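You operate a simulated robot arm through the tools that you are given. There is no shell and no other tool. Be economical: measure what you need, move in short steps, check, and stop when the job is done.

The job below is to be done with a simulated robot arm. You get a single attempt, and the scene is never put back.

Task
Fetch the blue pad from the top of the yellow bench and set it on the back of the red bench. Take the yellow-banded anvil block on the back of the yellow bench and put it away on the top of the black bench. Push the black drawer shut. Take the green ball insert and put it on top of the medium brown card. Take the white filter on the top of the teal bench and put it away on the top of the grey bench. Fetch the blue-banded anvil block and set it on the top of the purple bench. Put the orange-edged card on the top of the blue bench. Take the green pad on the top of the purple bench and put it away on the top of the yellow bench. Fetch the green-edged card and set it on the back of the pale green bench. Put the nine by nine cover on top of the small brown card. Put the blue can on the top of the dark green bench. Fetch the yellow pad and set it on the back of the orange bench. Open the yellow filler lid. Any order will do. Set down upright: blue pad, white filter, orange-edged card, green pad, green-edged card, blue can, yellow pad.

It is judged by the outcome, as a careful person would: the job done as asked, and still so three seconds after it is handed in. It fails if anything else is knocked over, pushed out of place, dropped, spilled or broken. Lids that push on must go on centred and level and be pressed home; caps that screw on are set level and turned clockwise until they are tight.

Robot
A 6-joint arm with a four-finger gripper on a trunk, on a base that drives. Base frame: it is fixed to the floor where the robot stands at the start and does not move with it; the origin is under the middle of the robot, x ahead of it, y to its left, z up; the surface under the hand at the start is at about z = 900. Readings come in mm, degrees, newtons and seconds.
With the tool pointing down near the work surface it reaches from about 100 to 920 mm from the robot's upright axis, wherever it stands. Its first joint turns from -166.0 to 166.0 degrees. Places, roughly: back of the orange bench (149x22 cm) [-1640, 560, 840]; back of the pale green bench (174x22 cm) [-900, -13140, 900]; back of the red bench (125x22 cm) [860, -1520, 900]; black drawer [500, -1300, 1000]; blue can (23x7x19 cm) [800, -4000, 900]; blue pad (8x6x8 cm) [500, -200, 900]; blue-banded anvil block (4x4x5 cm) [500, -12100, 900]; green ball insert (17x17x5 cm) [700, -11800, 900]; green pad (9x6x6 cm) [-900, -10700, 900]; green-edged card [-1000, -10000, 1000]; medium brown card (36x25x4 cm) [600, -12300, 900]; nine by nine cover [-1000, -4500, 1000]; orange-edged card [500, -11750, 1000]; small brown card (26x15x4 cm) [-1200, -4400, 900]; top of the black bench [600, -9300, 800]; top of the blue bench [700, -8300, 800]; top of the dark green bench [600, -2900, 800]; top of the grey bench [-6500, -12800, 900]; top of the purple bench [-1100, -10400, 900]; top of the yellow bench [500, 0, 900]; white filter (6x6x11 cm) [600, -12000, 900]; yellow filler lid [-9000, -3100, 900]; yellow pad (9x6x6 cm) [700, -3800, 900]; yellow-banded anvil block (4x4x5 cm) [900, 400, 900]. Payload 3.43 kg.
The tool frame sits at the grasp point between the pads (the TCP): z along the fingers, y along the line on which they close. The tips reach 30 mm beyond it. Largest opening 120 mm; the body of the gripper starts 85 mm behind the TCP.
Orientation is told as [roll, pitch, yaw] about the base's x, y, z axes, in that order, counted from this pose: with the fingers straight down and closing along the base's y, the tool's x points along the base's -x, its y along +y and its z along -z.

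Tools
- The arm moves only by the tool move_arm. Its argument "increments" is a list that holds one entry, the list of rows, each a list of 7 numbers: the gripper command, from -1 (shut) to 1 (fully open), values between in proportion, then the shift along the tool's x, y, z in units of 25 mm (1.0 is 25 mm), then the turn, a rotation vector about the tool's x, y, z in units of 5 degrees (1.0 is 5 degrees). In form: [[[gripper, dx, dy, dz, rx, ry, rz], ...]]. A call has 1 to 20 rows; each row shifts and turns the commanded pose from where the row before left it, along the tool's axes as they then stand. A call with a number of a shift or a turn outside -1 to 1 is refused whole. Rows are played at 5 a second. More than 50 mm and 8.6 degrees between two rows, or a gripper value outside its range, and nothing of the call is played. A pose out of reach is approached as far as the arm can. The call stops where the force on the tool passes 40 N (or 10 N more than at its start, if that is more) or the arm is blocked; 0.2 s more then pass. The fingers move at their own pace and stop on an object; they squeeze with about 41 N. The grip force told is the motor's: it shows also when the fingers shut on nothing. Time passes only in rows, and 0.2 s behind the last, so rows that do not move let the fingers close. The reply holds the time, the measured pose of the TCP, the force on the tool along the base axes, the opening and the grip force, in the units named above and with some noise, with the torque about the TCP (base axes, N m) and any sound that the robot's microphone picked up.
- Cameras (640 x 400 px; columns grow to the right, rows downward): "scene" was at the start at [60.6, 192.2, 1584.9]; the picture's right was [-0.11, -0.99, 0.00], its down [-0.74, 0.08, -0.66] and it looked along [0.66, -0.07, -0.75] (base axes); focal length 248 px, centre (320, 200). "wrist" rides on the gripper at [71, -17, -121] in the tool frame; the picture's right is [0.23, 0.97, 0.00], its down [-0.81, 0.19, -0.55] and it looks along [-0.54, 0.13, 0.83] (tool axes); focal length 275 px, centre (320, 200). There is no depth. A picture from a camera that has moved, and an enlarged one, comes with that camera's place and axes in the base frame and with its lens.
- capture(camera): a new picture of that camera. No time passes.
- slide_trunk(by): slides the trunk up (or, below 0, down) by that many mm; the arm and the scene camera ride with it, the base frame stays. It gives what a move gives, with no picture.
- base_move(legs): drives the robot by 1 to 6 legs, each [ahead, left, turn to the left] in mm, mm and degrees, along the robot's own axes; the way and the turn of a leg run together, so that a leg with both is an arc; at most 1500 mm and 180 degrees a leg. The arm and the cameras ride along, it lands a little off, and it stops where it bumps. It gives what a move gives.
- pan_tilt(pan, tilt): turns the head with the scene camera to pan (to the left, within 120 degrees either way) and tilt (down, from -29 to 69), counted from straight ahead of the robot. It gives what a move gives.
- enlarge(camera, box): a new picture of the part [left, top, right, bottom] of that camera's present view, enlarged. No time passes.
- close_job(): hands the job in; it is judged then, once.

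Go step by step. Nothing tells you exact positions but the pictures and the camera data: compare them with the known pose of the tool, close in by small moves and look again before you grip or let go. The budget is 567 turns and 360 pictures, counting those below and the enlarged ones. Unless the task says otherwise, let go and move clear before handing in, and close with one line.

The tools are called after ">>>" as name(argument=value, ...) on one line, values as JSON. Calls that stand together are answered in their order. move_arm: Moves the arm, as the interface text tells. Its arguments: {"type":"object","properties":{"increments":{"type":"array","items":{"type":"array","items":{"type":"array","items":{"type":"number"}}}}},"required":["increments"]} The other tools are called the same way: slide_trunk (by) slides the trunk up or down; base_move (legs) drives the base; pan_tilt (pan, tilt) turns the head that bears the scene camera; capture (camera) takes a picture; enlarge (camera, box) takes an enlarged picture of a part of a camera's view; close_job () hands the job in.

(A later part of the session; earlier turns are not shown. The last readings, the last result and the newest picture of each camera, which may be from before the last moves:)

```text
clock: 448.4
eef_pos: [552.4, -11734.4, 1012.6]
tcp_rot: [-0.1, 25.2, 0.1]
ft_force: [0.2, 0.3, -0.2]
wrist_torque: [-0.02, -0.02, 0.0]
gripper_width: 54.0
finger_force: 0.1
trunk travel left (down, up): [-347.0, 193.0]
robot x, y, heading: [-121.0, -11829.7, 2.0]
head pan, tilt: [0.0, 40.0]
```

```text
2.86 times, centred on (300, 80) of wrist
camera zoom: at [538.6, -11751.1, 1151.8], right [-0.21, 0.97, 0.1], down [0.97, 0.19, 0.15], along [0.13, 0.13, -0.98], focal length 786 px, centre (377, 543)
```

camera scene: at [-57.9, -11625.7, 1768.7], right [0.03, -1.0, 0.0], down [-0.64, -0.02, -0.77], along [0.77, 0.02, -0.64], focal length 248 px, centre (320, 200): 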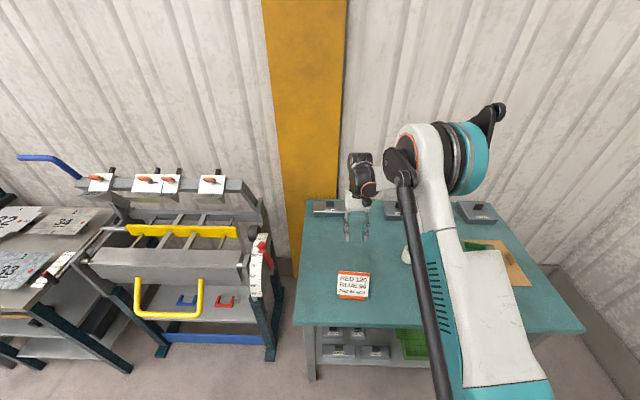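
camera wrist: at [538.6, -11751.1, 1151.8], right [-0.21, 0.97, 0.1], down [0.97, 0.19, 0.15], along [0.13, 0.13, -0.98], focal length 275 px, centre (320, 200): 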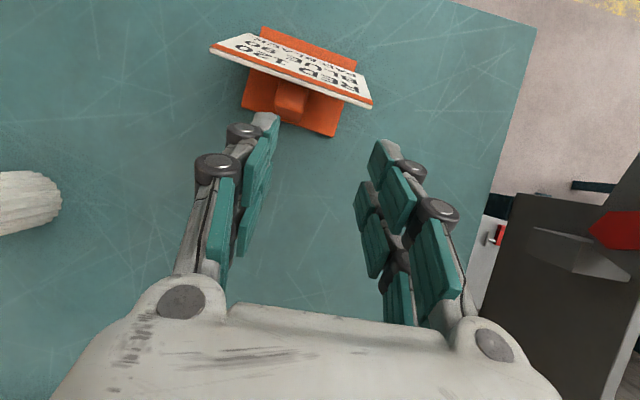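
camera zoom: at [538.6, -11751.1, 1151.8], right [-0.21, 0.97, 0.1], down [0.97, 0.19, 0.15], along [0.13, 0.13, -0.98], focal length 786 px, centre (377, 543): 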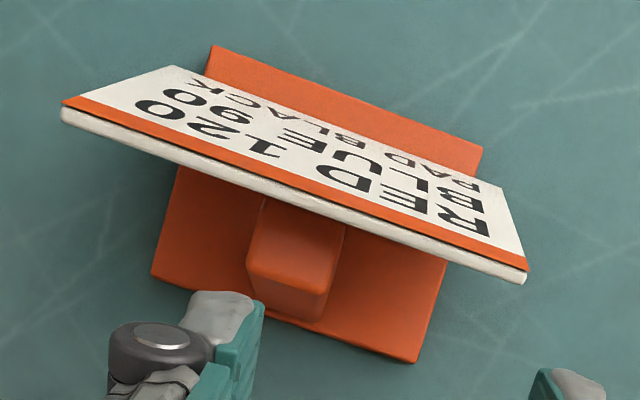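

Base edge centre is now (504, -11761), rotated -5.6°. I match the tool's yaw, recentre, open wider, and re-approach step by step.

>>> move_arm(increments=[[[0.3, 0, 0, 0, -0.24, 0, 0.51], [0.3, 0, 0, 0, -0.24, 0, 0.51], [0.3, 0.05, -0.62, 0.43, 0, 0, 0], [0.3, 0.05, -0.62, 0.43, 0, 0, 0], [0.3, 0, 0, 0, 0, 0, 0]]])

>>> capture(camera="wrist")

```text
clock: 449.6
eef_pos: [537.9, -11764.3, 994.5]
tcp_rot: [0.1, 25.2, -5.5]
ft_force: [-0.5, 0.2, -0.7]
wrist_torque: [-0.02, -0.01, 0.02]
gripper_width: 78.0
finger_force: 0.1
trunk travel left (down, up): [-347.0, 193.0]
robot x, y, heading: [-123.0, -11831.0, 1.8]
head pan, tilt: [0.0, 40.0]
```

```text
210 pictures are left
camera wrist: at [522.8, -11778.8, 1133.5], right [-0.11, 0.99, 0.1], down [0.98, 0.1, 0.15], along [0.14, 0.11, -0.98], focal length 275 px, centre (320, 200)
```

wrist: 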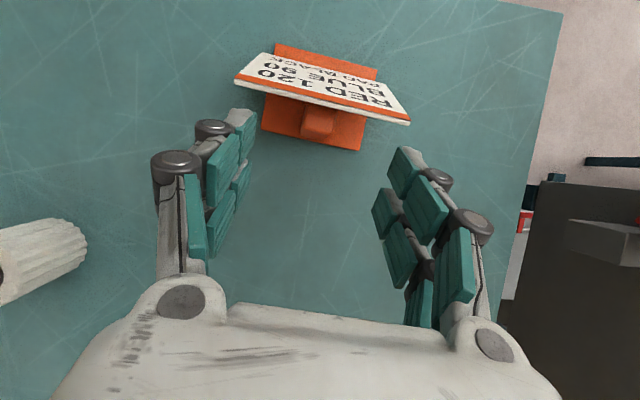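

>>> move_arm(increments=[[[0.3, 0, 0, 0.6, 0, 0, 0], [0.3, 0, 0, 0.6, 0, 0, 0], [0.3, 0, 0, 0, 0, 0, 0]]])

>>> capture(camera="wrist")

>>> enlarge(camera="scene", box=[300, 200, 420, 310])

```text
clock: 450.4
eef_pos: [524.7, -11763.6, 966.3]
tcp_rot: [0.1, 25.2, -5.5]
ft_force: [-0.7, 0.0, -0.1]
wrist_torque: [-0.01, -0.01, -0.01]
gripper_width: 78.1
finger_force: 0.2
trunk travel left (down, up): [-347.0, 193.0]
robot x, y, heading: [-119.3, -11827.7, 1.9]
head pan, tilt: [0.0, 40.0]
```

```text
209 pictures are left
camera wrist: at [509.4, -11778.0, 1105.8], right [-0.11, 0.99, 0.1], down [0.98, 0.1, 0.15], along [0.14, 0.11, -0.98], focal length 275 px, centre (320, 200)
```

wrist: 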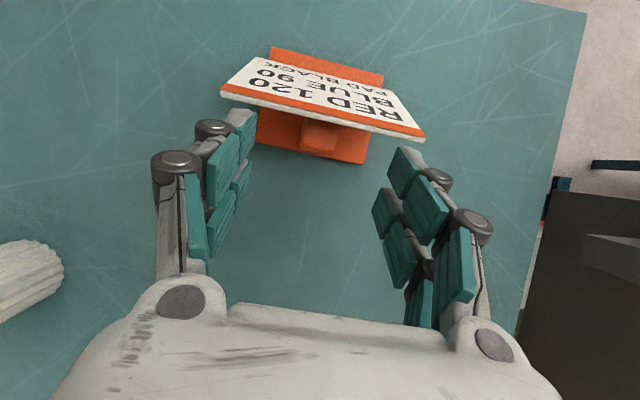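

```text
3.64 times, centred on (360, 255) of scene
camera zoom: at [-58.5, -11625.7, 1768.8], right [0.03, -1.0, 0.0], down [-0.64, -0.02, -0.77], along [0.77, 0.02, -0.64], focal length 902 px, centre (174, 0)
```

zoom: 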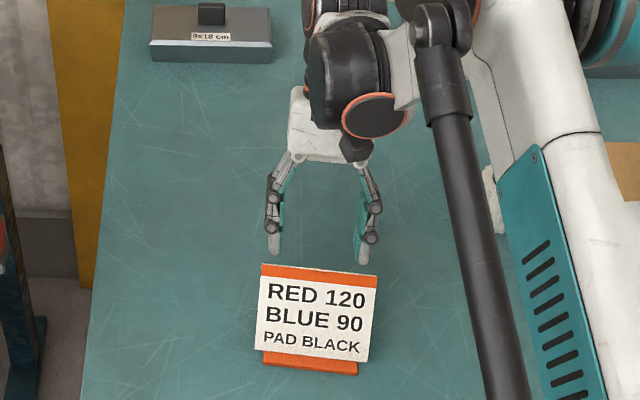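

The right fingertip would pass close to the panel's corner; I rotate another 2°, shift out 3 mm, and continue in small steps.

>>> move_arm(increments=[[[0.2, -0.14, 0, 0, -0.17, 0, 0.36], [0.2, 0, 0, 0.5, 0, 0, 0], [0.2, 0, 0, 0.5, 0, 0, 0], [0.2, 0, 0, 0, 0, 0, 0]]])

>>> capture(camera="wrist")

```text
clock: 451.4
eef_pos: [517.8, -11762.5, 943.9]
tcp_rot: [0.1, 25.2, -7.5]
ft_force: [-0.1, -0.5, 0.4]
wrist_torque: [-0.02, 0.0, -0.02]
gripper_width: 71.8
finger_force: 0.1
trunk travel left (down, up): [-347.0, 193.0]
robot x, y, heading: [-120.5, -11827.5, 1.9]
head pan, tilt: [0.0, 40.0]
```

```text
207 pictures are left
camera wrist: at [501.7, -11776.9, 1082.5], right [-0.08, 0.99, 0.1], down [0.99, 0.06, 0.15], along [0.15, 0.11, -0.98], focal length 275 px, centre (320, 200)
```

wrist: 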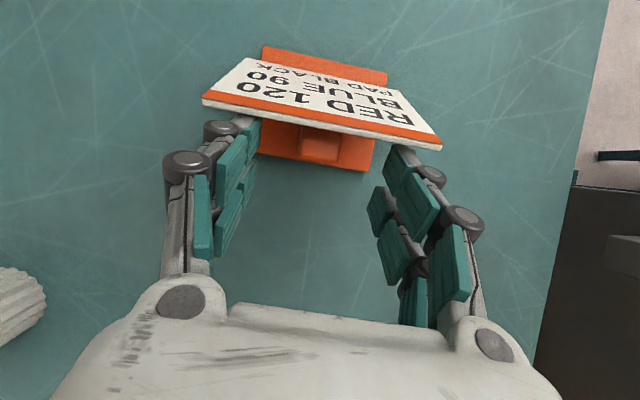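

>>> move_arm(increments=[[[0.2, 0, 0, 0.5, 0, 0, 0], [0.2, 0, 0, 0.5, 0, 0, 0], [0.2, 0, 0, 0.5, 0, 0, 0], [0.2, 0, 0, 0.2, 0, 0, 0], [0.2, 0, 0, 0, 0, 0, 0]]])

>>> capture(camera="wrist")

```text
clock: 452.6
eef_pos: [499.7, -11759.1, 904.6]
tcp_rot: [0.0, 25.2, -7.5]
ft_force: [0.4, 1.4, 0.3]
wrist_torque: [0.03, -0.05, -0.01]
gripper_width: 71.9
finger_force: 0.0
trunk travel left (down, up): [-347.0, 193.0]
robot x, y, heading: [-122.1, -11831.4, 1.9]
head pan, tilt: [0.0, 40.0]
```

```text
206 pictures are left
camera wrist: at [483.3, -11774.0, 1043.9], right [-0.08, 0.99, 0.1], down [0.99, 0.06, 0.15], along [0.15, 0.11, -0.98], focal length 275 px, centre (320, 200)
```

wrist: 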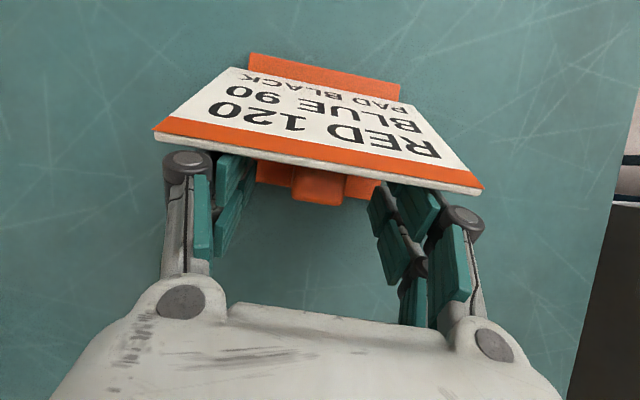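

Now the fingers are beneath the panel beside the post. I close.

>>> move_arm(increments=[[[-1, 0, 0, 0, 0, 0, 0], [-1, 0, 0, 0, 0, 0, 0], [-1, 0, 0, 0, 0, 0, 0], [-1, 0, 0, 0, 0, 0, 0]]])

>>> capture(camera="wrist")

```text
clock: 453.6
eef_pos: [500.3, -11759.0, 905.3]
tcp_rot: [0.1, 25.2, -7.5]
ft_force: [-0.6, 0.1, 1.4]
wrist_torque: [0.15, 0.12, 0.11]
gripper_width: 23.4
finger_force: 40.8
trunk travel left (down, up): [-347.0, 193.0]
robot x, y, heading: [-116.8, -11829.2, 2.0]
head pan, tilt: [0.0, 40.0]
```

```text
205 pictures are left
camera wrist: at [483.3, -11774.0, 1044.1], right [-0.08, 0.99, 0.1], down [0.99, 0.06, 0.15], along [0.15, 0.11, -0.98], focal length 275 px, centre (320, 200)
```

wrist: 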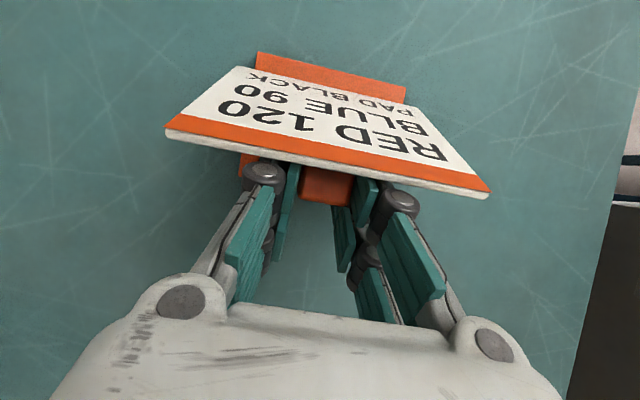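

Gripped on the post. Lift straight up.

>>> move_arm(increments=[[[-1, 0.2, 0, -0.45, 0, 0, 0], [-1, 0.423, 0, -0.906, 0, 0, 0], [-1, 0.423, 0, -0.906, 0, 0, 0], [-1, 0.423, 0, -0.906, 0, 0, 0], [-1, 0.423, 0, -0.906, 0, 0, 0], [-1, 0.423, 0, -0.906, 0, 0, 0], [-1, 0.423, 0, -0.906, 0, 0, 0], [-1, 0.423, 0, -0.906, 0, 0, 0], [-1, 0.423, 0, -0.906, 0, 0, 0], [-1, 0, 0, 0, 0, 0, 0]]])

>>> capture(camera="wrist")

>>> capture(camera="scene")

```text
clock: 455.8
eef_pos: [502.8, -11760.8, 1117.0]
tcp_rot: [-0.1, 25.1, -7.4]
ft_force: [0.4, 0.5, 0.1]
wrist_torque: [-0.01, -0.04, 0.0]
gripper_width: 23.4
finger_force: 40.9
trunk travel left (down, up): [-347.0, 193.0]
robot x, y, heading: [-120.0, -11828.4, 2.0]
head pan, tilt: [0.0, 40.0]
```

```text
204 pictures are left
camera wrist: at [486.1, -11775.3, 1255.9], right [-0.08, 0.99, 0.1], down [0.99, 0.06, 0.15], along [0.15, 0.11, -0.98], focal length 275 px, centre (320, 200)
```

wrist: 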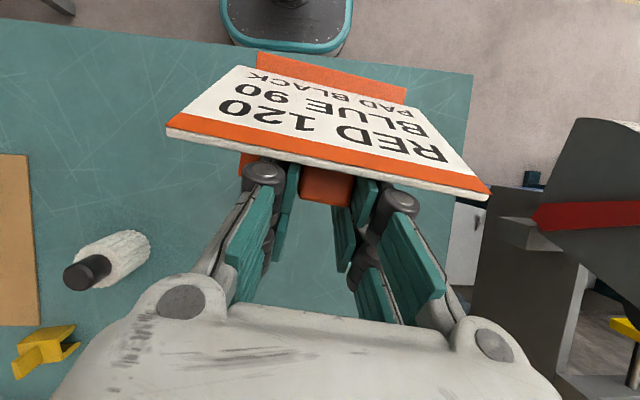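

```text
203 pictures are left
camera scene: at [-58.3, -11625.6, 1768.7], right [0.03, -1.0, 0.0], down [-0.64, -0.02, -0.77], along [0.77, 0.02, -0.64], focal length 248 px, centre (320, 200)
```

scene: 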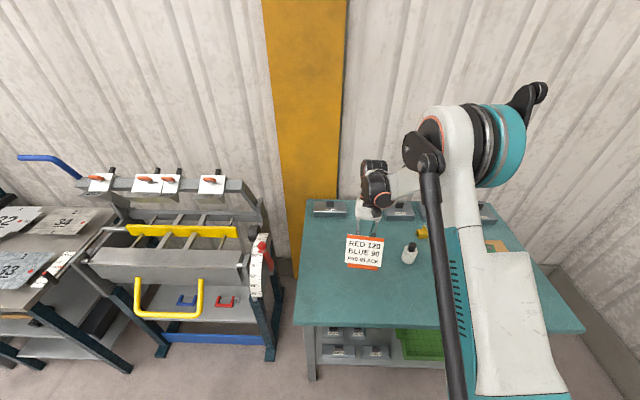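

The sign is held. I retract it, back away and drive to the blue bench.

>>> move_arm(increments=[[[-1, 0.9, 0, 0.42, 0, 0, 0], [-1, 0.9, 0, 0.42, 0, 0, 0], [-1, 0.9, 0, 0.42, 0, 0, 0], [-1, 0.9, 0, 0.42, 0, 0, 0], [-1, 0.9, 0, 0.42, 0, 0, 0], [-1, 0.9, 0, 0.42, 0, 0, 0], [-1, 0, 0, 0, 0, 0, 0]]])

>>> base_move(legs=[[-190, 0, -2], [0, 1400, 0], [0, 1400, 0], [0, 200, 0]])

>>> pan_tilt(pan=20, tilt=40)

>>> capture(camera="scene")

```text
clock: 457.4
eef_pos: [353.0, -11738.2, 1117.2]
tcp_rot: [0.0, 25.2, -7.6]
ft_force: [-0.3, -0.5, -1.3]
wrist_torque: [0.01, -0.02, -0.04]
gripper_width: 23.2
finger_force: 41.3
trunk travel left (down, up): [-347.0, 193.0]
robot x, y, heading: [-121.3, -11827.6, 1.9]
head pan, tilt: [0.0, 40.0]
```

```text
clock: 473.2
eef_pos: [110.0, -8779.4, 1115.9]
tcp_rot: [0.0, 25.2, -7.7]
ft_force: [-0.3, 1.6, -0.2]
wrist_torque: [-0.04, -0.04, 0.03]
gripper_width: 23.4
finger_force: 41.2
trunk travel left (down, up): [-347.0, 193.0]
robot x, y, heading: [-366.6, -8867.3, 1.2]
head pan, tilt: [0.0, 40.0]
```

```text
clock: 474.0
eef_pos: [109.4, -8779.7, 1117.1]
tcp_rot: [0.1, 25.2, -7.6]
ft_force: [0.0, 0.1, -0.5]
wrist_torque: [0.04, -0.02, -0.02]
gripper_width: 23.3
finger_force: 41.4
trunk travel left (down, up): [-347.0, 193.0]
robot x, y, heading: [-362.4, -8868.7, 1.6]
head pan, tilt: [20.0, 40.0]
```

```text
202 pictures are left
camera scene: at [-307.7, -8636.9, 1768.8], right [0.37, -0.93, 0.0], down [-0.6, -0.24, -0.77], along [0.71, 0.28, -0.64], focal length 248 px, centre (320, 200)
```

scene: 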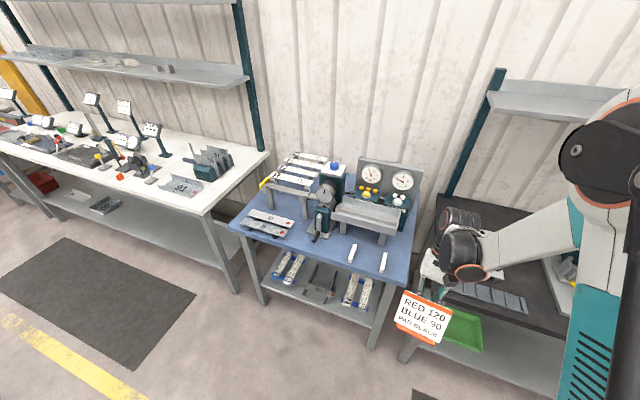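

>>> enlarge(camera="scene", box=[220, 140, 440, 290])

```text
2.67 times, centred on (330, 215) of scene
camera zoom: at [-307.7, -8636.9, 1768.8], right [0.37, -0.93, 0.0], down [-0.6, -0.24, -0.77], along [0.71, 0.28, -0.64], focal length 662 px, centre (293, 160)
```

zoom: 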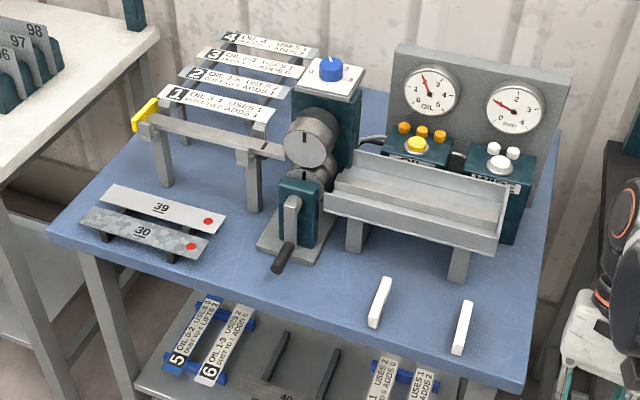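

The best free spot on the blue bench is between the two white rods (y ≈ -8585, x 370–450). I drive into position and square the sign.

>>> base_move(legs=[[0, 200, -1.5], [205, 0, 0]])

>>> move_arm(increments=[[[-1, 0, 0, 0, 0.32, 0, -0.69], [-1, 0, 0, 0, 0.32, 0, -0.69], [-1, 0, 0, 0, 0, 0, 0]]])

>>> pan_tilt(pan=5, tilt=45)

>>> capture(camera="scene")

>>> capture(camera="wrist")

```text
clock: 476.8
eef_pos: [316.1, -8595.2, 1115.4]
tcp_rot: [0.0, 25.3, -9.1]
ft_force: [0.0, 0.7, 0.2]
wrist_torque: [0.02, 0.04, -0.01]
gripper_width: 23.1
finger_force: 41.1
trunk travel left (down, up): [-347.0, 193.0]
robot x, y, heading: [-160.2, -8666.2, 0.3]
head pan, tilt: [20.0, 40.0]
```

```text
clock: 477.6
eef_pos: [314.5, -8595.9, 1116.5]
tcp_rot: [0.1, 25.3, -1.5]
ft_force: [0.1, 0.0, -1.4]
wrist_torque: [0.05, -0.05, -0.02]
gripper_width: 22.8
finger_force: 41.3
trunk travel left (down, up): [-347.0, 193.0]
robot x, y, heading: [-159.0, -8669.4, 0.2]
head pan, tilt: [20.0, 40.0]
```

```text
clock: 478.4
eef_pos: [313.8, -8595.5, 1116.5]
tcp_rot: [0.2, 25.2, -1.7]
ft_force: [-0.3, -1.0, -0.5]
wrist_torque: [-0.01, -0.03, 0.01]
gripper_width: 23.4
finger_force: 40.6
trunk travel left (down, up): [-347.0, 193.0]
robot x, y, heading: [-159.0, -8671.3, 0.1]
head pan, tilt: [5.0, 45.0]
```

```text
200 pictures are left
camera scene: at [-97.7, -8462.2, 1761.6], right [0.09, -1.0, 0.0], down [-0.7, -0.06, -0.71], along [0.7, 0.06, -0.71], focal length 248 px, centre (320, 200)
```

scene: 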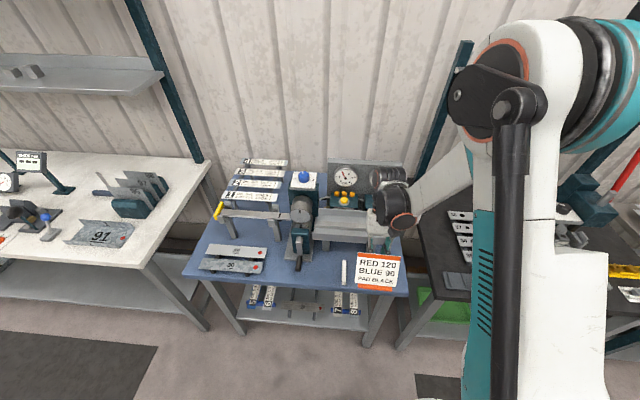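

```text
199 pictures are left
camera wrist: at [300.0, -8612.1, 1255.6], right [-0.18, 0.98, 0.1], down [0.97, 0.16, 0.15], along [0.14, 0.12, -0.98], focal length 275 px, centre (320, 200)
```

wrist: 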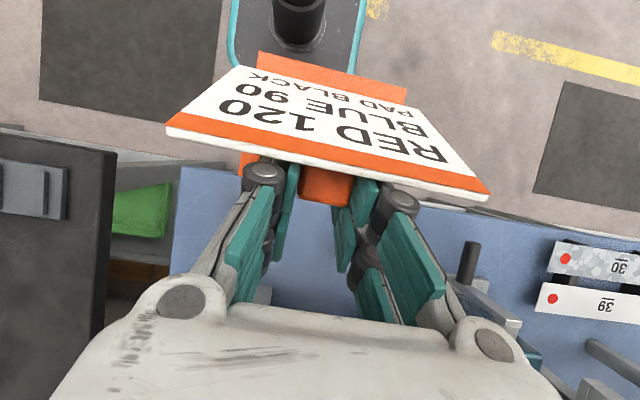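

>>> enlarge(camera="scene", box=[260, 180, 440, 310])

```text
3.08 times, centred on (350, 245) of scene
camera zoom: at [-97.7, -8462.2, 1761.6], right [0.09, -1.0, 0.0], down [-0.7, -0.06, -0.71], along [0.7, 0.06, -0.71], focal length 764 px, centre (228, 62)
```

zoom: 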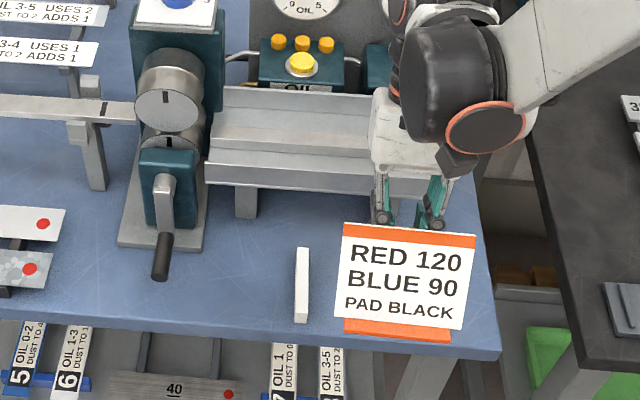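

The clearance to the mill and rods is better if the sign is turned 90° so the hand leans over the rods (-y side). I rotate the tool about the vertical by about -88°.

>>> move_arm(increments=[[[-1, 0, 0, 0, -0.423, 0, 0.906], [-1, 0, 0, 0, -0.423, 0, 0.906], [-1, 0, 0, 0, -0.423, 0, 0.906], [-1, 0, 0, 0, -0.423, 0, 0.906], [-1, 0, 0, 0, -0.423, 0, 0.906], [-1, 0, 0, 0, -0.423, 0, 0.906], [-1, 0, 0, 0, -0.423, 0, 0.906], [-1, 0, 0, 0, -0.423, 0, 0.906], [-1, 0, 0, 0, -0.423, 0, 0.906], [-1, 0, 0, 0, -0.423, 0, 0.906], [-1, 0, 0, 0, -0.423, 0, 0.906], [-1, 0, 0, 0, -0.423, 0, 0.906], [-1, 0, 0, 0, -0.423, 0, 0.906], [-1, 0, 0, 0, -0.423, 0, 0.906], [-1, 0, 0, 0, -0.423, 0, 0.906], [-1, 0, 0, 0, -0.423, 0, 0.906], [-1, 0, 0, 0, -0.423, 0, 0.906], [-1, 0, 0, 0, -0.3, 0, 0.634]]])

>>> capture(camera="scene")

>>> capture(camera="wrist")

```text
clock: 482.2
eef_pos: [315.0, -8595.3, 1116.9]
tcp_rot: [-0.1, 25.1, -90.3]
ft_force: [0.2, 1.2, -0.6]
wrist_torque: [0.01, 0.0, 0.0]
gripper_width: 23.2
finger_force: 40.8
trunk travel left (down, up): [-347.0, 193.0]
robot x, y, heading: [-161.3, -8667.5, 0.1]
head pan, tilt: [5.0, 45.0]
```

```text
197 pictures are left
camera scene: at [-97.9, -8462.3, 1761.6], right [0.09, -1.0, 0.0], down [-0.7, -0.06, -0.71], along [0.7, 0.06, -0.71], focal length 248 px, centre (320, 200)
```

scene: 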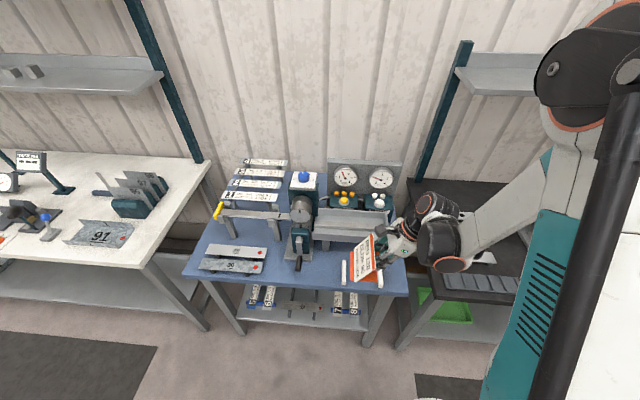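

```text
196 pictures are left
camera wrist: at [297.3, -8581.4, 1256.3], right [0.97, 0.21, 0.09], down [0.19, -0.97, 0.16], along [0.12, -0.13, -0.98], focal length 275 px, centre (320, 200)
```

wrist: 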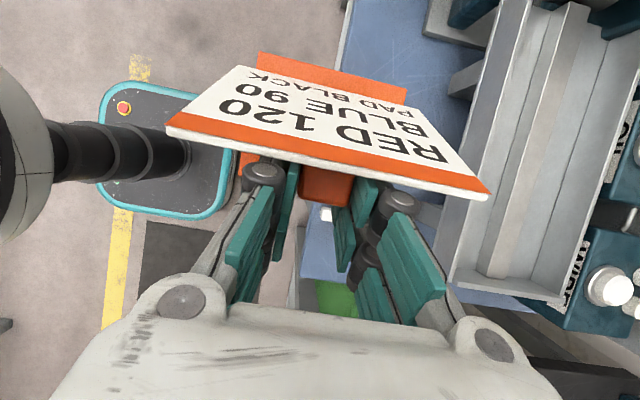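

Works well. Now I move to the target (412, -8480) and lower part way.

>>> move_arm(increments=[[[-1, 0.838, 0.776, 0.39, 0, 0, 0], [-1, 0.838, 0.776, 0.39, 0, 0, 0], [-1, 0.838, 0.776, 0.39, 0, 0, 0], [-1, 0.838, 0.776, 0.39, 0, 0, 0], [-1, 0.838, 0.776, 0.39, 0, 0, 0], [-1, -0.38, 0, 0.813, 0, 0, 0], [-1, -0.38, 0, 0.813, 0, 0, 0], [-1, -0.38, 0, 0.813, 0, 0, 0], [-1, -0.38, 0, 0.813, 0, 0, 0], [-1, -0.38, 0, 0.813, 0, 0, 0], [-1, -0.38, 0, 0.813, 0, 0, 0], [-1, 0, 0, 0, 0, 0, 0]]])

>>> enlarge(camera="scene", box=[260, 180, 440, 310])

>>> capture(camera="wrist")

```text
clock: 484.8
eef_pos: [411.3, -8482.4, 981.5]
tcp_rot: [-0.2, 25.1, -90.2]
ft_force: [-0.5, -0.4, -0.8]
wrist_torque: [-0.03, 0.0, 0.04]
gripper_width: 23.1
finger_force: 41.0
trunk travel left (down, up): [-347.0, 193.0]
robot x, y, heading: [-159.5, -8669.9, 0.1]
head pan, tilt: [5.0, 45.0]
```

```text
3.08 times, centred on (350, 245) of scene
camera zoom: at [-97.8, -8462.2, 1761.6], right [0.09, -1.0, 0.0], down [-0.7, -0.06, -0.71], along [0.7, 0.06, -0.71], focal length 764 px, centre (228, 62)
```

zoom: 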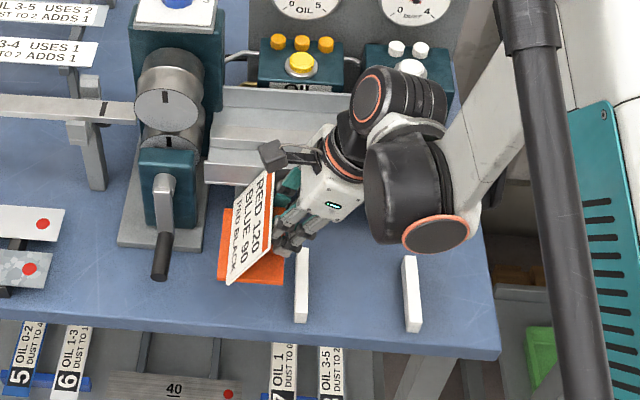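

```text
194 pictures are left
camera wrist: at [393.7, -8467.7, 1120.9], right [0.97, 0.21, 0.09], down [0.19, -0.97, 0.16], along [0.12, -0.13, -0.98], focal length 275 px, centre (320, 200)
```

wrist: 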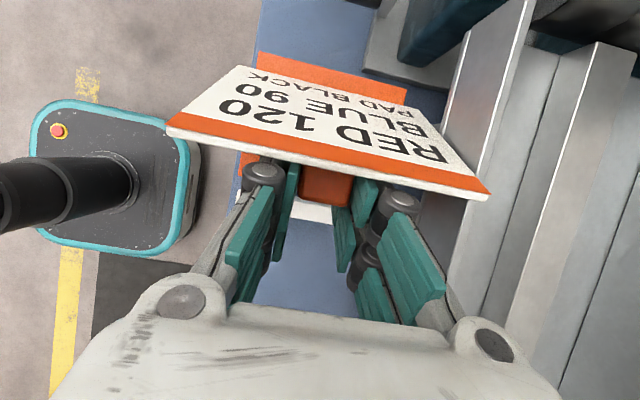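

>>> move_arm(increments=[[[-1, -0.338, 0, 0.725, 0, 0, 0], [-1, -0.338, 0, 0.725, 0, 0, 0], [-1, -0.254, 0, 0.544, 0, 0, 0], [-1, 0, 0, 0, 0, 0, 0]]])

>>> enlarge(camera="scene", box=[260, 200, 420, 310])

```text
clock: 485.4
eef_pos: [415.1, -8477.0, 949.7]
tcp_rot: [-0.9, 25.0, -89.8]
ft_force: [-25.2, -0.4, -8.3]
wrist_torque: [-0.17, -0.04, 0.56]
gripper_width: 23.7
finger_force: 40.8
out of reach, approached as far as the arm can: row 1, 2, 3
trunk travel left (down, up): [-347.0, 193.0]
robot x, y, heading: [-163.5, -8671.1, 0.6]
head pan, tilt: [5.0, 45.0]
stopped in row 3: the force on the tool passed its limit at 45 N (the readings are from after the stop); the commanded pose is now the measured one
```

```text
3.64 times, centred on (340, 255) of scene
camera zoom: at [-100.8, -8462.5, 1761.5], right [0.09, -1.0, 0.0], down [-0.7, -0.06, -0.71], along [0.7, 0.06, -0.71], focal length 902 px, centre (247, 0)
```

zoom: 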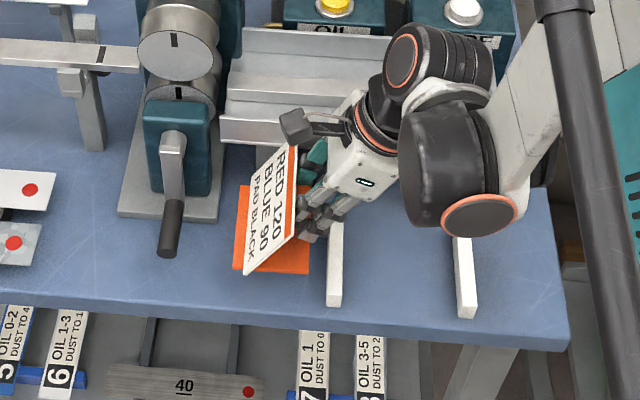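

The panel's end touches the trough's rim in this orientation. I raise away, and will turn another 90° so that the hand leans toward me instead.

>>> move_arm(increments=[[[-1, 0.2, -0.3, -0.45, 0, 0, 0], [-1, 0.423, 0, -0.906, 0, 0, 0], [-1, 0.423, 0, -0.906, 0, 0, 0], [-1, 0.423, 0, -0.906, 0, 0, 0], [-1, 0.423, 0, -0.906, 0, 0, 0], [-1, 0.423, 0, -0.906, 0, 0, 0], [-1, 0.423, 0, -0.906, 0, 0, 0], [-1, 0.423, 0, -0.906, 0, 0, 0], [-1, 0, -1, 0, 0, 0, 0], [-1, 0, -1, 0, 0, 0, 0], [-1, 0, -1, 0, 0, 0, 0], [-1, 0, -1, 0, 0, 0, 0], [-1, 0, 0, 0, 0, 0, 0]]])

>>> move_arm(increments=[[[-1, 0, 0, 0, -0.423, 0, 0.906], [-1, 0, 0, 0, -0.423, 0, 0.906], [-1, 0, 0, 0, -0.423, 0, 0.906], [-1, 0, 0, 0, -0.423, 0, 0.906], [-1, 0, 0, 0, -0.423, 0, 0.906], [-1, 0, 0, 0, -0.423, 0, 0.906], [-1, 0, 0, 0, -0.423, 0, 0.906], [-1, 0, 0, 0, -0.423, 0, 0.906], [-1, 0, 0, 0, -0.423, 0, 0.906], [-1, 0, 0, 0, -0.423, 0, 0.906], [-1, 0, 0, 0, -0.423, 0, 0.906], [-1, 0, 0, 0, -0.423, 0, 0.906], [-1, 0, 0, 0, -0.423, 0, 0.906], [-1, 0, 0, 0, -0.423, 0, 0.906], [-1, 0, 0, 0, -0.423, 0, 0.906], [-1, 0, 0, 0, -0.423, 0, 0.906], [-1, 0, 0, 0, -0.423, 0, 0.906], [-1, 0, 0, 0, -0.423, 0, 0.906]]])

>>> capture(camera="scene")

>>> capture(camera="wrist")

```text
clock: 488.2
eef_pos: [315.0, -8477.2, 1137.3]
tcp_rot: [-0.7, 24.9, -90.0]
ft_force: [0.9, -0.6, -0.1]
wrist_torque: [0.0, 0.02, -0.03]
gripper_width: 23.2
finger_force: 40.6
trunk travel left (down, up): [-347.0, 193.0]
robot x, y, heading: [-163.6, -8669.5, 0.3]
head pan, tilt: [5.0, 45.0]
```

```text
clock: 492.0
eef_pos: [342.1, -8699.2, 1137.6]
tcp_rot: [-0.6, 24.4, -178.6]
ft_force: [0.1, 1.0, -0.8]
wrist_torque: [-0.01, 0.02, -0.01]
gripper_width: 23.5
finger_force: 40.3
out of reach, approached as far as the arm can: row 13, 14, 15, 16, 17, 18
trunk travel left (down, up): [-347.0, 193.0]
robot x, y, heading: [-163.2, -8672.6, 0.4]
head pan, tilt: [5.0, 45.0]
```

```text
192 pictures are left
camera scene: at [-98.4, -8461.8, 1761.5], right [0.09, -1.0, 0.0], down [-0.7, -0.06, -0.71], along [0.7, 0.06, -0.71], focal length 248 px, centre (320, 200)
```

scene: 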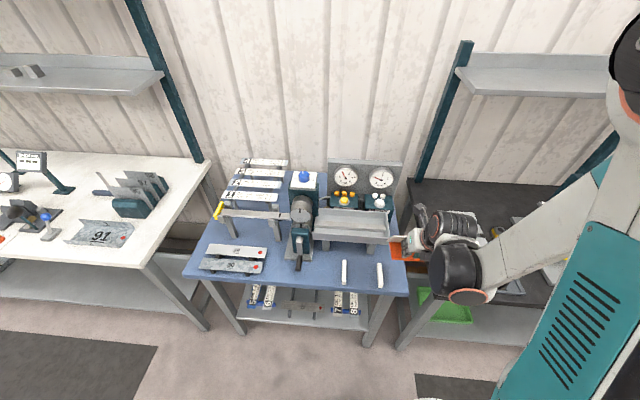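

```text
191 pictures are left
camera wrist: at [355.9, -8682.7, 1276.5], right [0.24, -0.97, 0.08], down [-0.96, -0.22, 0.17], along [-0.14, -0.12, -0.98], focal length 275 px, centre (320, 200)
```

wrist: 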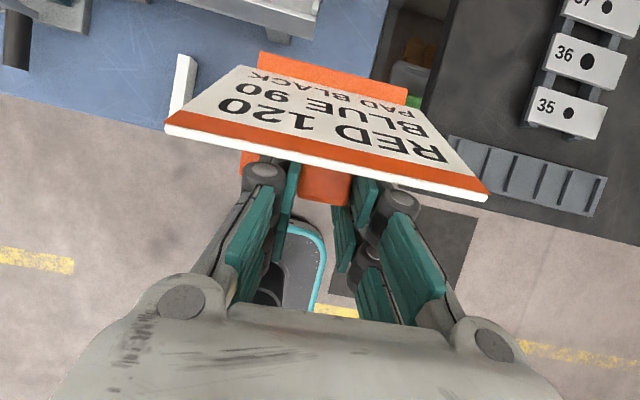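

The sign is now turned 180° (post toward me). I back the robot up and shift left so the arm has comfortable reach to the spot near (366, -8440).

>>> base_move(legs=[[-130, 0, 0], [0, 255, 0]])

>>> slide_trunk(by=-60)

>>> move_arm(increments=[[[-1, 0.5, 0, 0.23, 0, 0, 0], [-1, 0.5, 0, 0.23, 0, 0, 0], [-1, 0, 0, 0, 0, 0, 0]]])

>>> capture(camera="scene")

```text
clock: 494.8
eef_pos: [211.7, -8438.8, 1136.5]
tcp_rot: [-0.8, 24.4, -178.5]
ft_force: [-0.1, 0.4, -1.3]
wrist_torque: [-0.03, -0.02, -0.02]
gripper_width: 23.2
finger_force: 40.4
trunk travel left (down, up): [-347.0, 193.0]
robot x, y, heading: [-292.9, -8414.7, 0.2]
head pan, tilt: [5.0, 45.0]
```

```text
clock: 495.8
eef_pos: [211.0, -8439.0, 1077.1]
tcp_rot: [-0.8, 24.4, -178.6]
ft_force: [0.3, -0.6, -1.9]
wrist_torque: [-0.01, 0.03, -0.01]
gripper_width: 23.5
finger_force: 41.1
trunk travel left (down, up): [-287.0, 253.0]
robot x, y, heading: [-293.5, -8410.8, 0.1]
head pan, tilt: [5.0, 45.0]
```

```text
clock: 496.6
eef_pos: [236.0, -8438.9, 1078.3]
tcp_rot: [-0.8, 24.4, -178.2]
ft_force: [-0.2, 0.2, -0.3]
wrist_torque: [0.02, 0.05, 0.02]
gripper_width: 23.3
finger_force: 40.8
trunk travel left (down, up): [-287.0, 253.0]
robot x, y, heading: [-290.1, -8413.2, 0.1]
head pan, tilt: [5.0, 45.0]
```

```text
190 pictures are left
camera scene: at [-230.1, -8204.2, 1701.6], right [0.09, -1.0, 0.0], down [-0.7, -0.06, -0.71], along [0.7, 0.06, -0.71], focal length 248 px, centre (320, 200)
```

scene: 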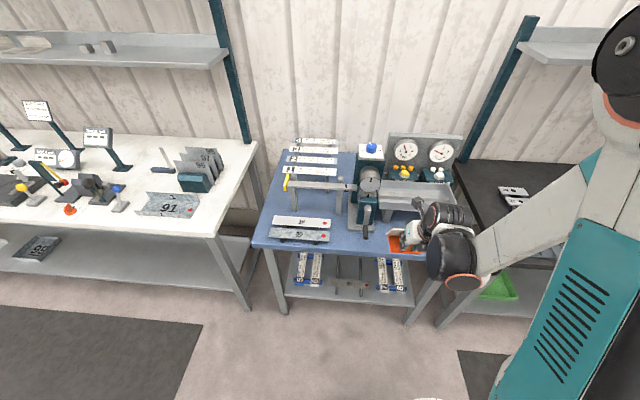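

>>> move_arm(increments=[[[-1, 0.79, 0, 0.364, 0, 0, 0], [-1, 0.79, 0, 0.364, 0, 0, 0], [-1, 0.79, 0, 0.364, 0, 0, 0], [-1, 0.79, 0, 0.364, 0, 0, 0], [-1, 0.79, 0, 0.364, 0, 0, 0], [-1, 0.79, 0, 0.364, 0, 0, 0], [-1, -0.37, 0, 0.8, 0, 0, 0], [-1, -0.37, 0, 0.8, 0, 0, 0], [-1, -0.37, 0, 0.8, 0, 0, 0], [-1, -0.37, 0, 0.8, 0, 0, 0], [-1, -0.37, 0, 0.8, 0, 0, 0], [-1, 0, 0, 0, 0, 0, 0]]])

>>> enlarge(camera="scene", box=[320, 150, 480, 270])

>>> capture(camera="wrist")

```text
clock: 499.2
eef_pos: [368.1, -8446.7, 965.8]
tcp_rot: [-0.9, 24.5, -178.0]
ft_force: [-0.1, -0.4, -1.0]
wrist_torque: [0.0, -0.01, 0.0]
gripper_width: 23.1
finger_force: 40.7
out of reach, approached as far as the arm can: row 2, 4, 5
trunk travel left (down, up): [-287.0, 253.0]
robot x, y, heading: [-292.8, -8412.1, 0.1]
head pan, tilt: [5.0, 45.0]
```

```text
3.33 times, centred on (400, 210) of scene
camera zoom: at [-229.9, -8204.3, 1701.6], right [0.09, -1.0, 0.0], down [-0.7, -0.06, -0.71], along [0.7, 0.06, -0.71], focal length 827 px, centre (53, 167)
```

zoom: 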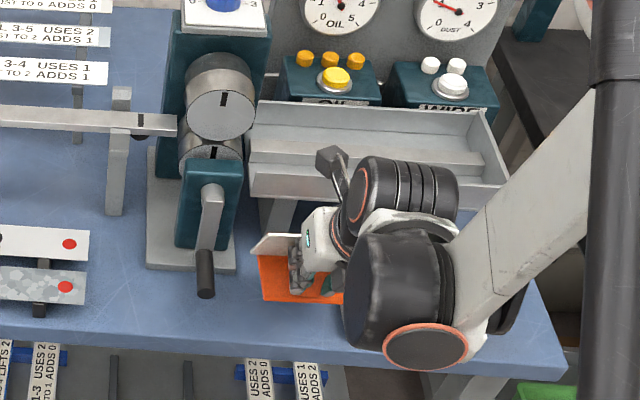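

```text
188 pictures are left
camera wrist: at [380.8, -8431.9, 1105.1], right [0.25, -0.97, 0.08], down [-0.96, -0.23, 0.16], along [-0.14, -0.12, -0.98], focal length 275 px, centre (320, 200)
```

wrist: 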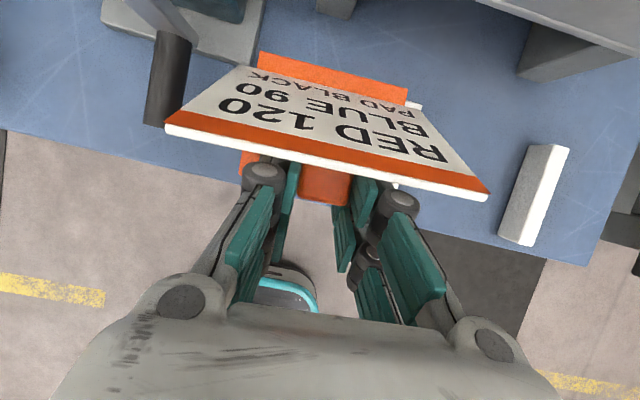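

Margins look fine; I nudge 8 mm forward and 5 mm left, then lower with the trunk.

>>> move_arm(increments=[[[-1, 0.29, -0.2, 0.13, 0, 0, 0], [-1, 0, 0, 0, 0, 0, 0]]])

>>> slide_trunk(by=-45)

>>> capture(camera="wrist")

```text
clock: 499.8
eef_pos: [373.1, -8447.3, 965.9]
tcp_rot: [-1.0, 24.4, -178.0]
ft_force: [0.1, -0.7, -1.5]
wrist_torque: [0.01, -0.01, 0.02]
gripper_width: 23.3
finger_force: 41.3
out of reach, approached as far as the arm can: row 1
trunk travel left (down, up): [-287.0, 253.0]
robot x, y, heading: [-290.4, -8411.5, 0.1]
head pan, tilt: [5.0, 45.0]
```

```text
clock: 500.6
eef_pos: [375.3, -8447.7, 921.9]
tcp_rot: [-1.1, 24.5, -178.0]
ft_force: [0.3, 0.0, -0.6]
wrist_torque: [-0.03, 0.01, 0.01]
gripper_width: 23.2
finger_force: 40.8
trunk travel left (down, up): [-242.0, 298.0]
robot x, y, heading: [-287.2, -8416.5, 0.2]
head pan, tilt: [5.0, 45.0]
```

```text
187 pictures are left
camera wrist: at [387.7, -8431.7, 1060.6], right [0.25, -0.96, 0.08], down [-0.96, -0.23, 0.16], along [-0.14, -0.12, -0.98], focal length 275 px, centre (320, 200)
```

wrist: 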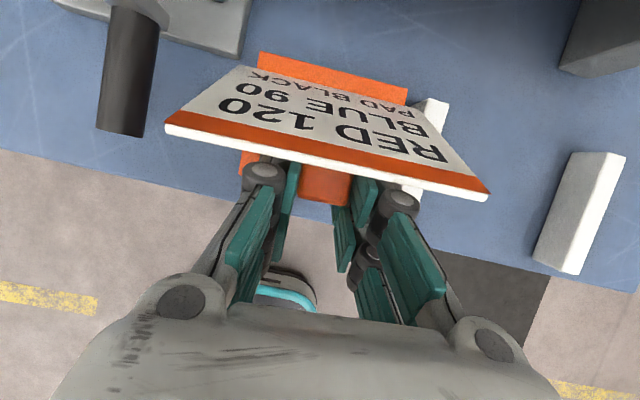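

>>> slide_trunk(by=-13)

>>> slide_trunk(by=-4)

```text
clock: 501.2
eef_pos: [374.5, -8447.2, 908.9]
tcp_rot: [-1.1, 24.4, -177.9]
ft_force: [-0.9, 0.7, 0.2]
wrist_torque: [-0.01, 0.01, 0.01]
gripper_width: 23.3
finger_force: 40.6
trunk travel left (down, up): [-229.0, 311.0]
robot x, y, heading: [-292.7, -8413.5, 0.4]
head pan, tilt: [5.0, 45.0]
```

```text
clock: 501.8
eef_pos: [373.5, -8447.7, 904.6]
tcp_rot: [-0.9, 24.5, -178.1]
ft_force: [3.6, 0.9, 16.1]
wrist_torque: [-0.27, -1.33, 0.08]
gripper_width: 23.4
finger_force: 41.4
trunk travel left (down, up): [-225.0, 315.0]
robot x, y, heading: [-291.4, -8413.9, 0.7]
head pan, tilt: [5.0, 45.0]
```

Contact. I open and withdraw back along the tool axis.

>>> move_arm(increments=[[[-0.3, 0, 0, 0, 0, 0, 0], [-0.3, 0, 0, 0, 0, 0, 0], [-0.3, 0, 0, -0.5, 0, 0, 0], [-0.3, 0, 0, -0.8, 0, 0, 0], [-0.3, 0, 0, -0.8, 0, 0, 0], [-0.3, 0, 0, -0.8, 0, 0, 0], [-0.3, 0, 0, -0.8, 0, 0, 0], [-0.3, 0, 0, -0.8, 0, 0, 0], [-0.3, 0, 0, -0.8, 0, 0, 0]]])

>>> capture(camera="wrist")

>>> capture(camera="scene")

```text
clock: 503.8
eef_pos: [318.9, -8452.5, 1027.8]
tcp_rot: [-1.0, 24.5, -178.0]
ft_force: [-1.0, 0.2, 0.0]
wrist_torque: [0.0, 0.0, 0.0]
gripper_width: 41.9
finger_force: 0.2
trunk travel left (down, up): [-225.0, 315.0]
robot x, y, heading: [-294.0, -8412.8, 0.3]
head pan, tilt: [5.0, 45.0]
```

```text
186 pictures are left
camera wrist: at [332.2, -8436.9, 1166.1], right [0.25, -0.97, 0.08], down [-0.96, -0.23, 0.16], along [-0.14, -0.12, -0.98], focal length 275 px, centre (320, 200)
```

wrist: 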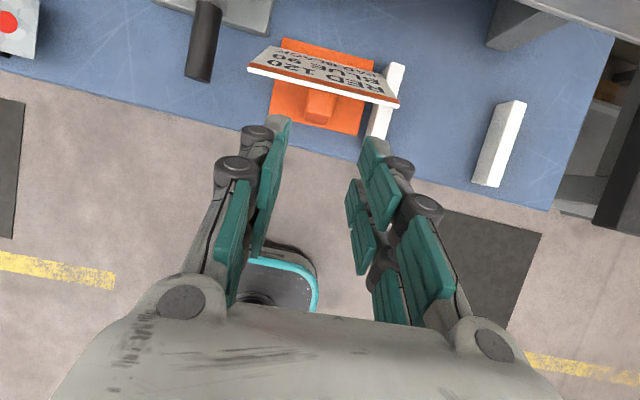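

```text
185 pictures are left
camera scene: at [-230.6, -8204.2, 1639.6], right [0.09, -1.0, 0.0], down [-0.7, -0.06, -0.71], along [0.7, 0.06, -0.71], focal length 248 px, centre (320, 200)
```

scene: 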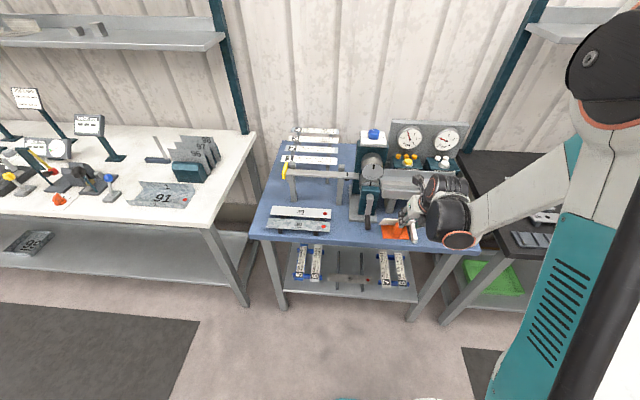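

The orange-edged card stands on the blue bench. Now I straighten the tool, unwind its yaw, retract, and head for the green pad on the purple bench.

>>> move_arm(increments=[[[-0.3, -0.9, 0, -0.4, 0, 0, 0], [-0.3, -0.9, 0, -0.4, 0, 0, 0], [-0.3, -0.9, 0, -0.4, 0, -1, 0], [-0.3, -0.9, 0, -0.3, 0, -1, 0], [-0.3, -0.9, 0, -0.2, 0, -1, 0], [-0.3, 0, 0, 0, 0, -1, 0], [-0.3, 0, 0, 0, 0, -0.9, 0]]])

>>> move_arm(increments=[[[0.1, 0, 0, 0, 0, 0, -1], [0.1, 0, 0, 0, 0, 0, -1], [0.1, 0, 0, 0, 0, 0, -1], [0.1, 0, 0, 0, 0, 0, -1], [0.1, 0, 0, 0, 0, 0, -1], [0.1, 0, 0, 0, 0, 0, -1], [0.1, 0, 0, 0, 0, 0, -1], [0.1, 0, 0, 0, 0, 0, -1], [0.1, 0, 0, 0, 0, 0, -1], [0.1, 0, 0, 0, 0, 0, -1], [0.1, 0, 0, 0, 0, 0, -1], [0.1, 0, 0, 0, 0, 0, -1], [0.1, 0, 0, 0, 0, 0, -1], [0.1, 0, 0, 0, 0, 0, -1], [0.1, 0, 0, 0, 0, 0, -1], [0.1, 0, 0, 0, 0, 0, -1], [0.1, 0, 0, 0, 0, 0, -1], [0.1, 0, 0, 0, 0, 0, -0.6]]])

>>> slide_trunk(by=120)

```text
clock: 505.4
eef_pos: [199.5, -8455.7, 1022.9]
tcp_rot: [-0.8, -0.1, -177.8]
ft_force: [0.3, -0.9, 0.3]
wrist_torque: [-0.02, 0.02, -0.02]
gripper_width: 42.1
finger_force: 0.1
trunk travel left (down, up): [-225.0, 315.0]
robot x, y, heading: [-292.5, -8412.0, 0.1]
head pan, tilt: [5.0, 45.0]
```

```text
clock: 509.2
eef_pos: [199.1, -8455.9, 1023.1]
tcp_rot: [0.0, 0.9, -89.6]
ft_force: [0.5, 0.2, 0.8]
wrist_torque: [0.03, -0.02, 0.01]
gripper_width: 65.8
finger_force: 0.0
trunk travel left (down, up): [-225.0, 315.0]
robot x, y, heading: [-296.6, -8408.5, 0.5]
head pan, tilt: [5.0, 45.0]
```

```text
clock: 510.7
eef_pos: [199.5, -8455.0, 1142.3]
tcp_rot: [0.0, 0.9, -89.6]
ft_force: [-0.1, 0.2, 0.2]
wrist_torque: [0.0, -0.01, -0.03]
gripper_width: 65.7
finger_force: 0.1
trunk travel left (down, up): [-345.0, 195.0]
robot x, y, heading: [-292.2, -8409.9, 0.4]
head pan, tilt: [5.0, 45.0]
```

>>> base_move(legs=[[0, -1400, 0], [0, -900, 0], [0, 0, 179.5]])

>>> move_arm(increments=[[[0.1, 0, 0, 0, 0, -0.18, 0], [0.1, 0, 0, 0, 0, 0, 0]]])

>>> capture(camera="scene")

>>> capture(camera="wrist")

```text
clock: 529.4
eef_pos: [-761.6, -10695.4, 1143.6]
tcp_rot: [0.1, 0.9, 93.1]
ft_force: [-0.4, 0.1, 0.1]
wrist_torque: [-0.02, 0.01, 0.04]
gripper_width: 65.7
finger_force: 0.1
trunk travel left (down, up): [-345.0, 195.0]
robot x, y, heading: [-267.5, -10717.1, -176.9]
head pan, tilt: [5.0, 45.0]
```

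```text
clock: 530.0
eef_pos: [-760.9, -10696.6, 1143.0]
tcp_rot: [0.1, 0.1, 93.1]
ft_force: [0.5, 0.2, 0.3]
wrist_torque: [-0.01, 0.02, -0.02]
gripper_width: 66.4
finger_force: 0.1
trunk travel left (down, up): [-345.0, 195.0]
robot x, y, heading: [-265.9, -10716.2, -177.0]
head pan, tilt: [5.0, 45.0]
```

```text
184 pictures are left
camera scene: at [-316.0, -10925.4, 1759.6], right [-0.14, 0.99, 0.0], down [0.7, 0.1, -0.71], along [-0.7, -0.1, -0.71], focal length 248 px, centre (320, 200)
```

scene: 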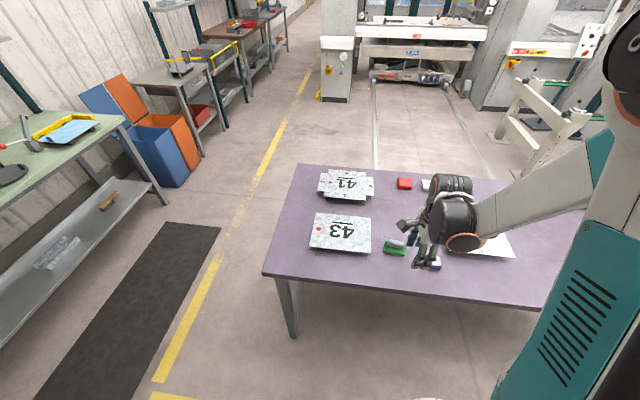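

```text
183 pictures are left
camera wrist: at [-741.3, -10766.6, 1263.2], right [-0.96, -0.28, 0.0], down [-0.24, 0.8, 0.55], along [-0.16, 0.53, -0.83], focal length 275 px, centre (320, 200)
```

wrist: 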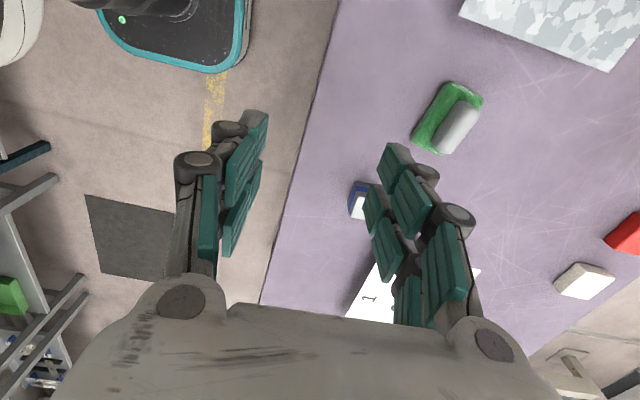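

The green pad is at about (-930, -10708) with its long side along y. I lower the trunk and move above it.

>>> slide_trunk(by=-110)

>>> move_arm(increments=[[[0.4, 0.02, 0.97, 0, 0, 0, 0.3], [0.4, 0.02, 0.97, 0, 0, 0, 0.3], [0.4, 0.02, 0.97, 0, 0, 0, 0], [0.4, 0.02, 0.97, 0, 0, 0, 0], [0.4, 0.02, 0.97, 0, 0, 0, 0], [0.4, 0.02, 0.97, 0, 0, 0, 0], [0.4, 0, 0.95, 0, 0, 0, 0]]])

>>> capture(camera="wrist")

```text
clock: 531.5
eef_pos: [-762.1, -10696.2, 1033.3]
tcp_rot: [0.0, 0.0, 93.1]
ft_force: [0.8, 0.3, -0.5]
wrist_torque: [-0.02, 0.03, 0.02]
gripper_width: 66.1
finger_force: 0.1
trunk travel left (down, up): [-235.0, 305.0]
robot x, y, heading: [-266.5, -10715.1, -177.3]
head pan, tilt: [5.0, 45.0]
```

```text
clock: 533.0
eef_pos: [-930.3, -10701.8, 1032.7]
tcp_rot: [0.0, 0.0, 90.0]
ft_force: [0.7, -0.2, -0.3]
wrist_torque: [0.04, -0.01, 0.03]
gripper_width: 84.0
finger_force: 0.0
trunk travel left (down, up): [-235.0, 305.0]
robot x, y, heading: [-264.3, -10717.7, -177.0]
head pan, tilt: [5.0, 45.0]
```

```text
182 pictures are left
camera wrist: at [-914.0, -10772.7, 1152.3], right [-0.97, -0.23, 0.0], down [-0.19, 0.81, 0.55], along [-0.13, 0.54, -0.83], focal length 275 px, centre (320, 200)
```

wrist: 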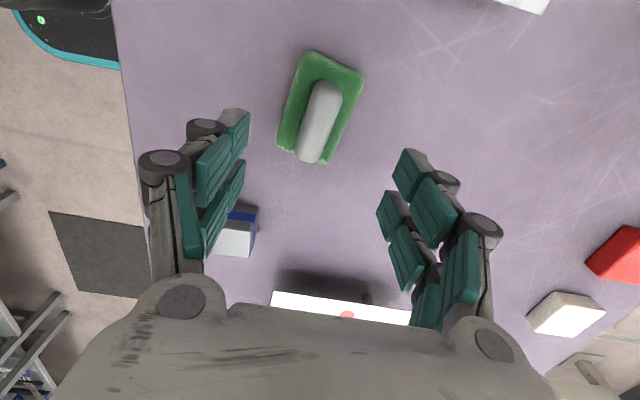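

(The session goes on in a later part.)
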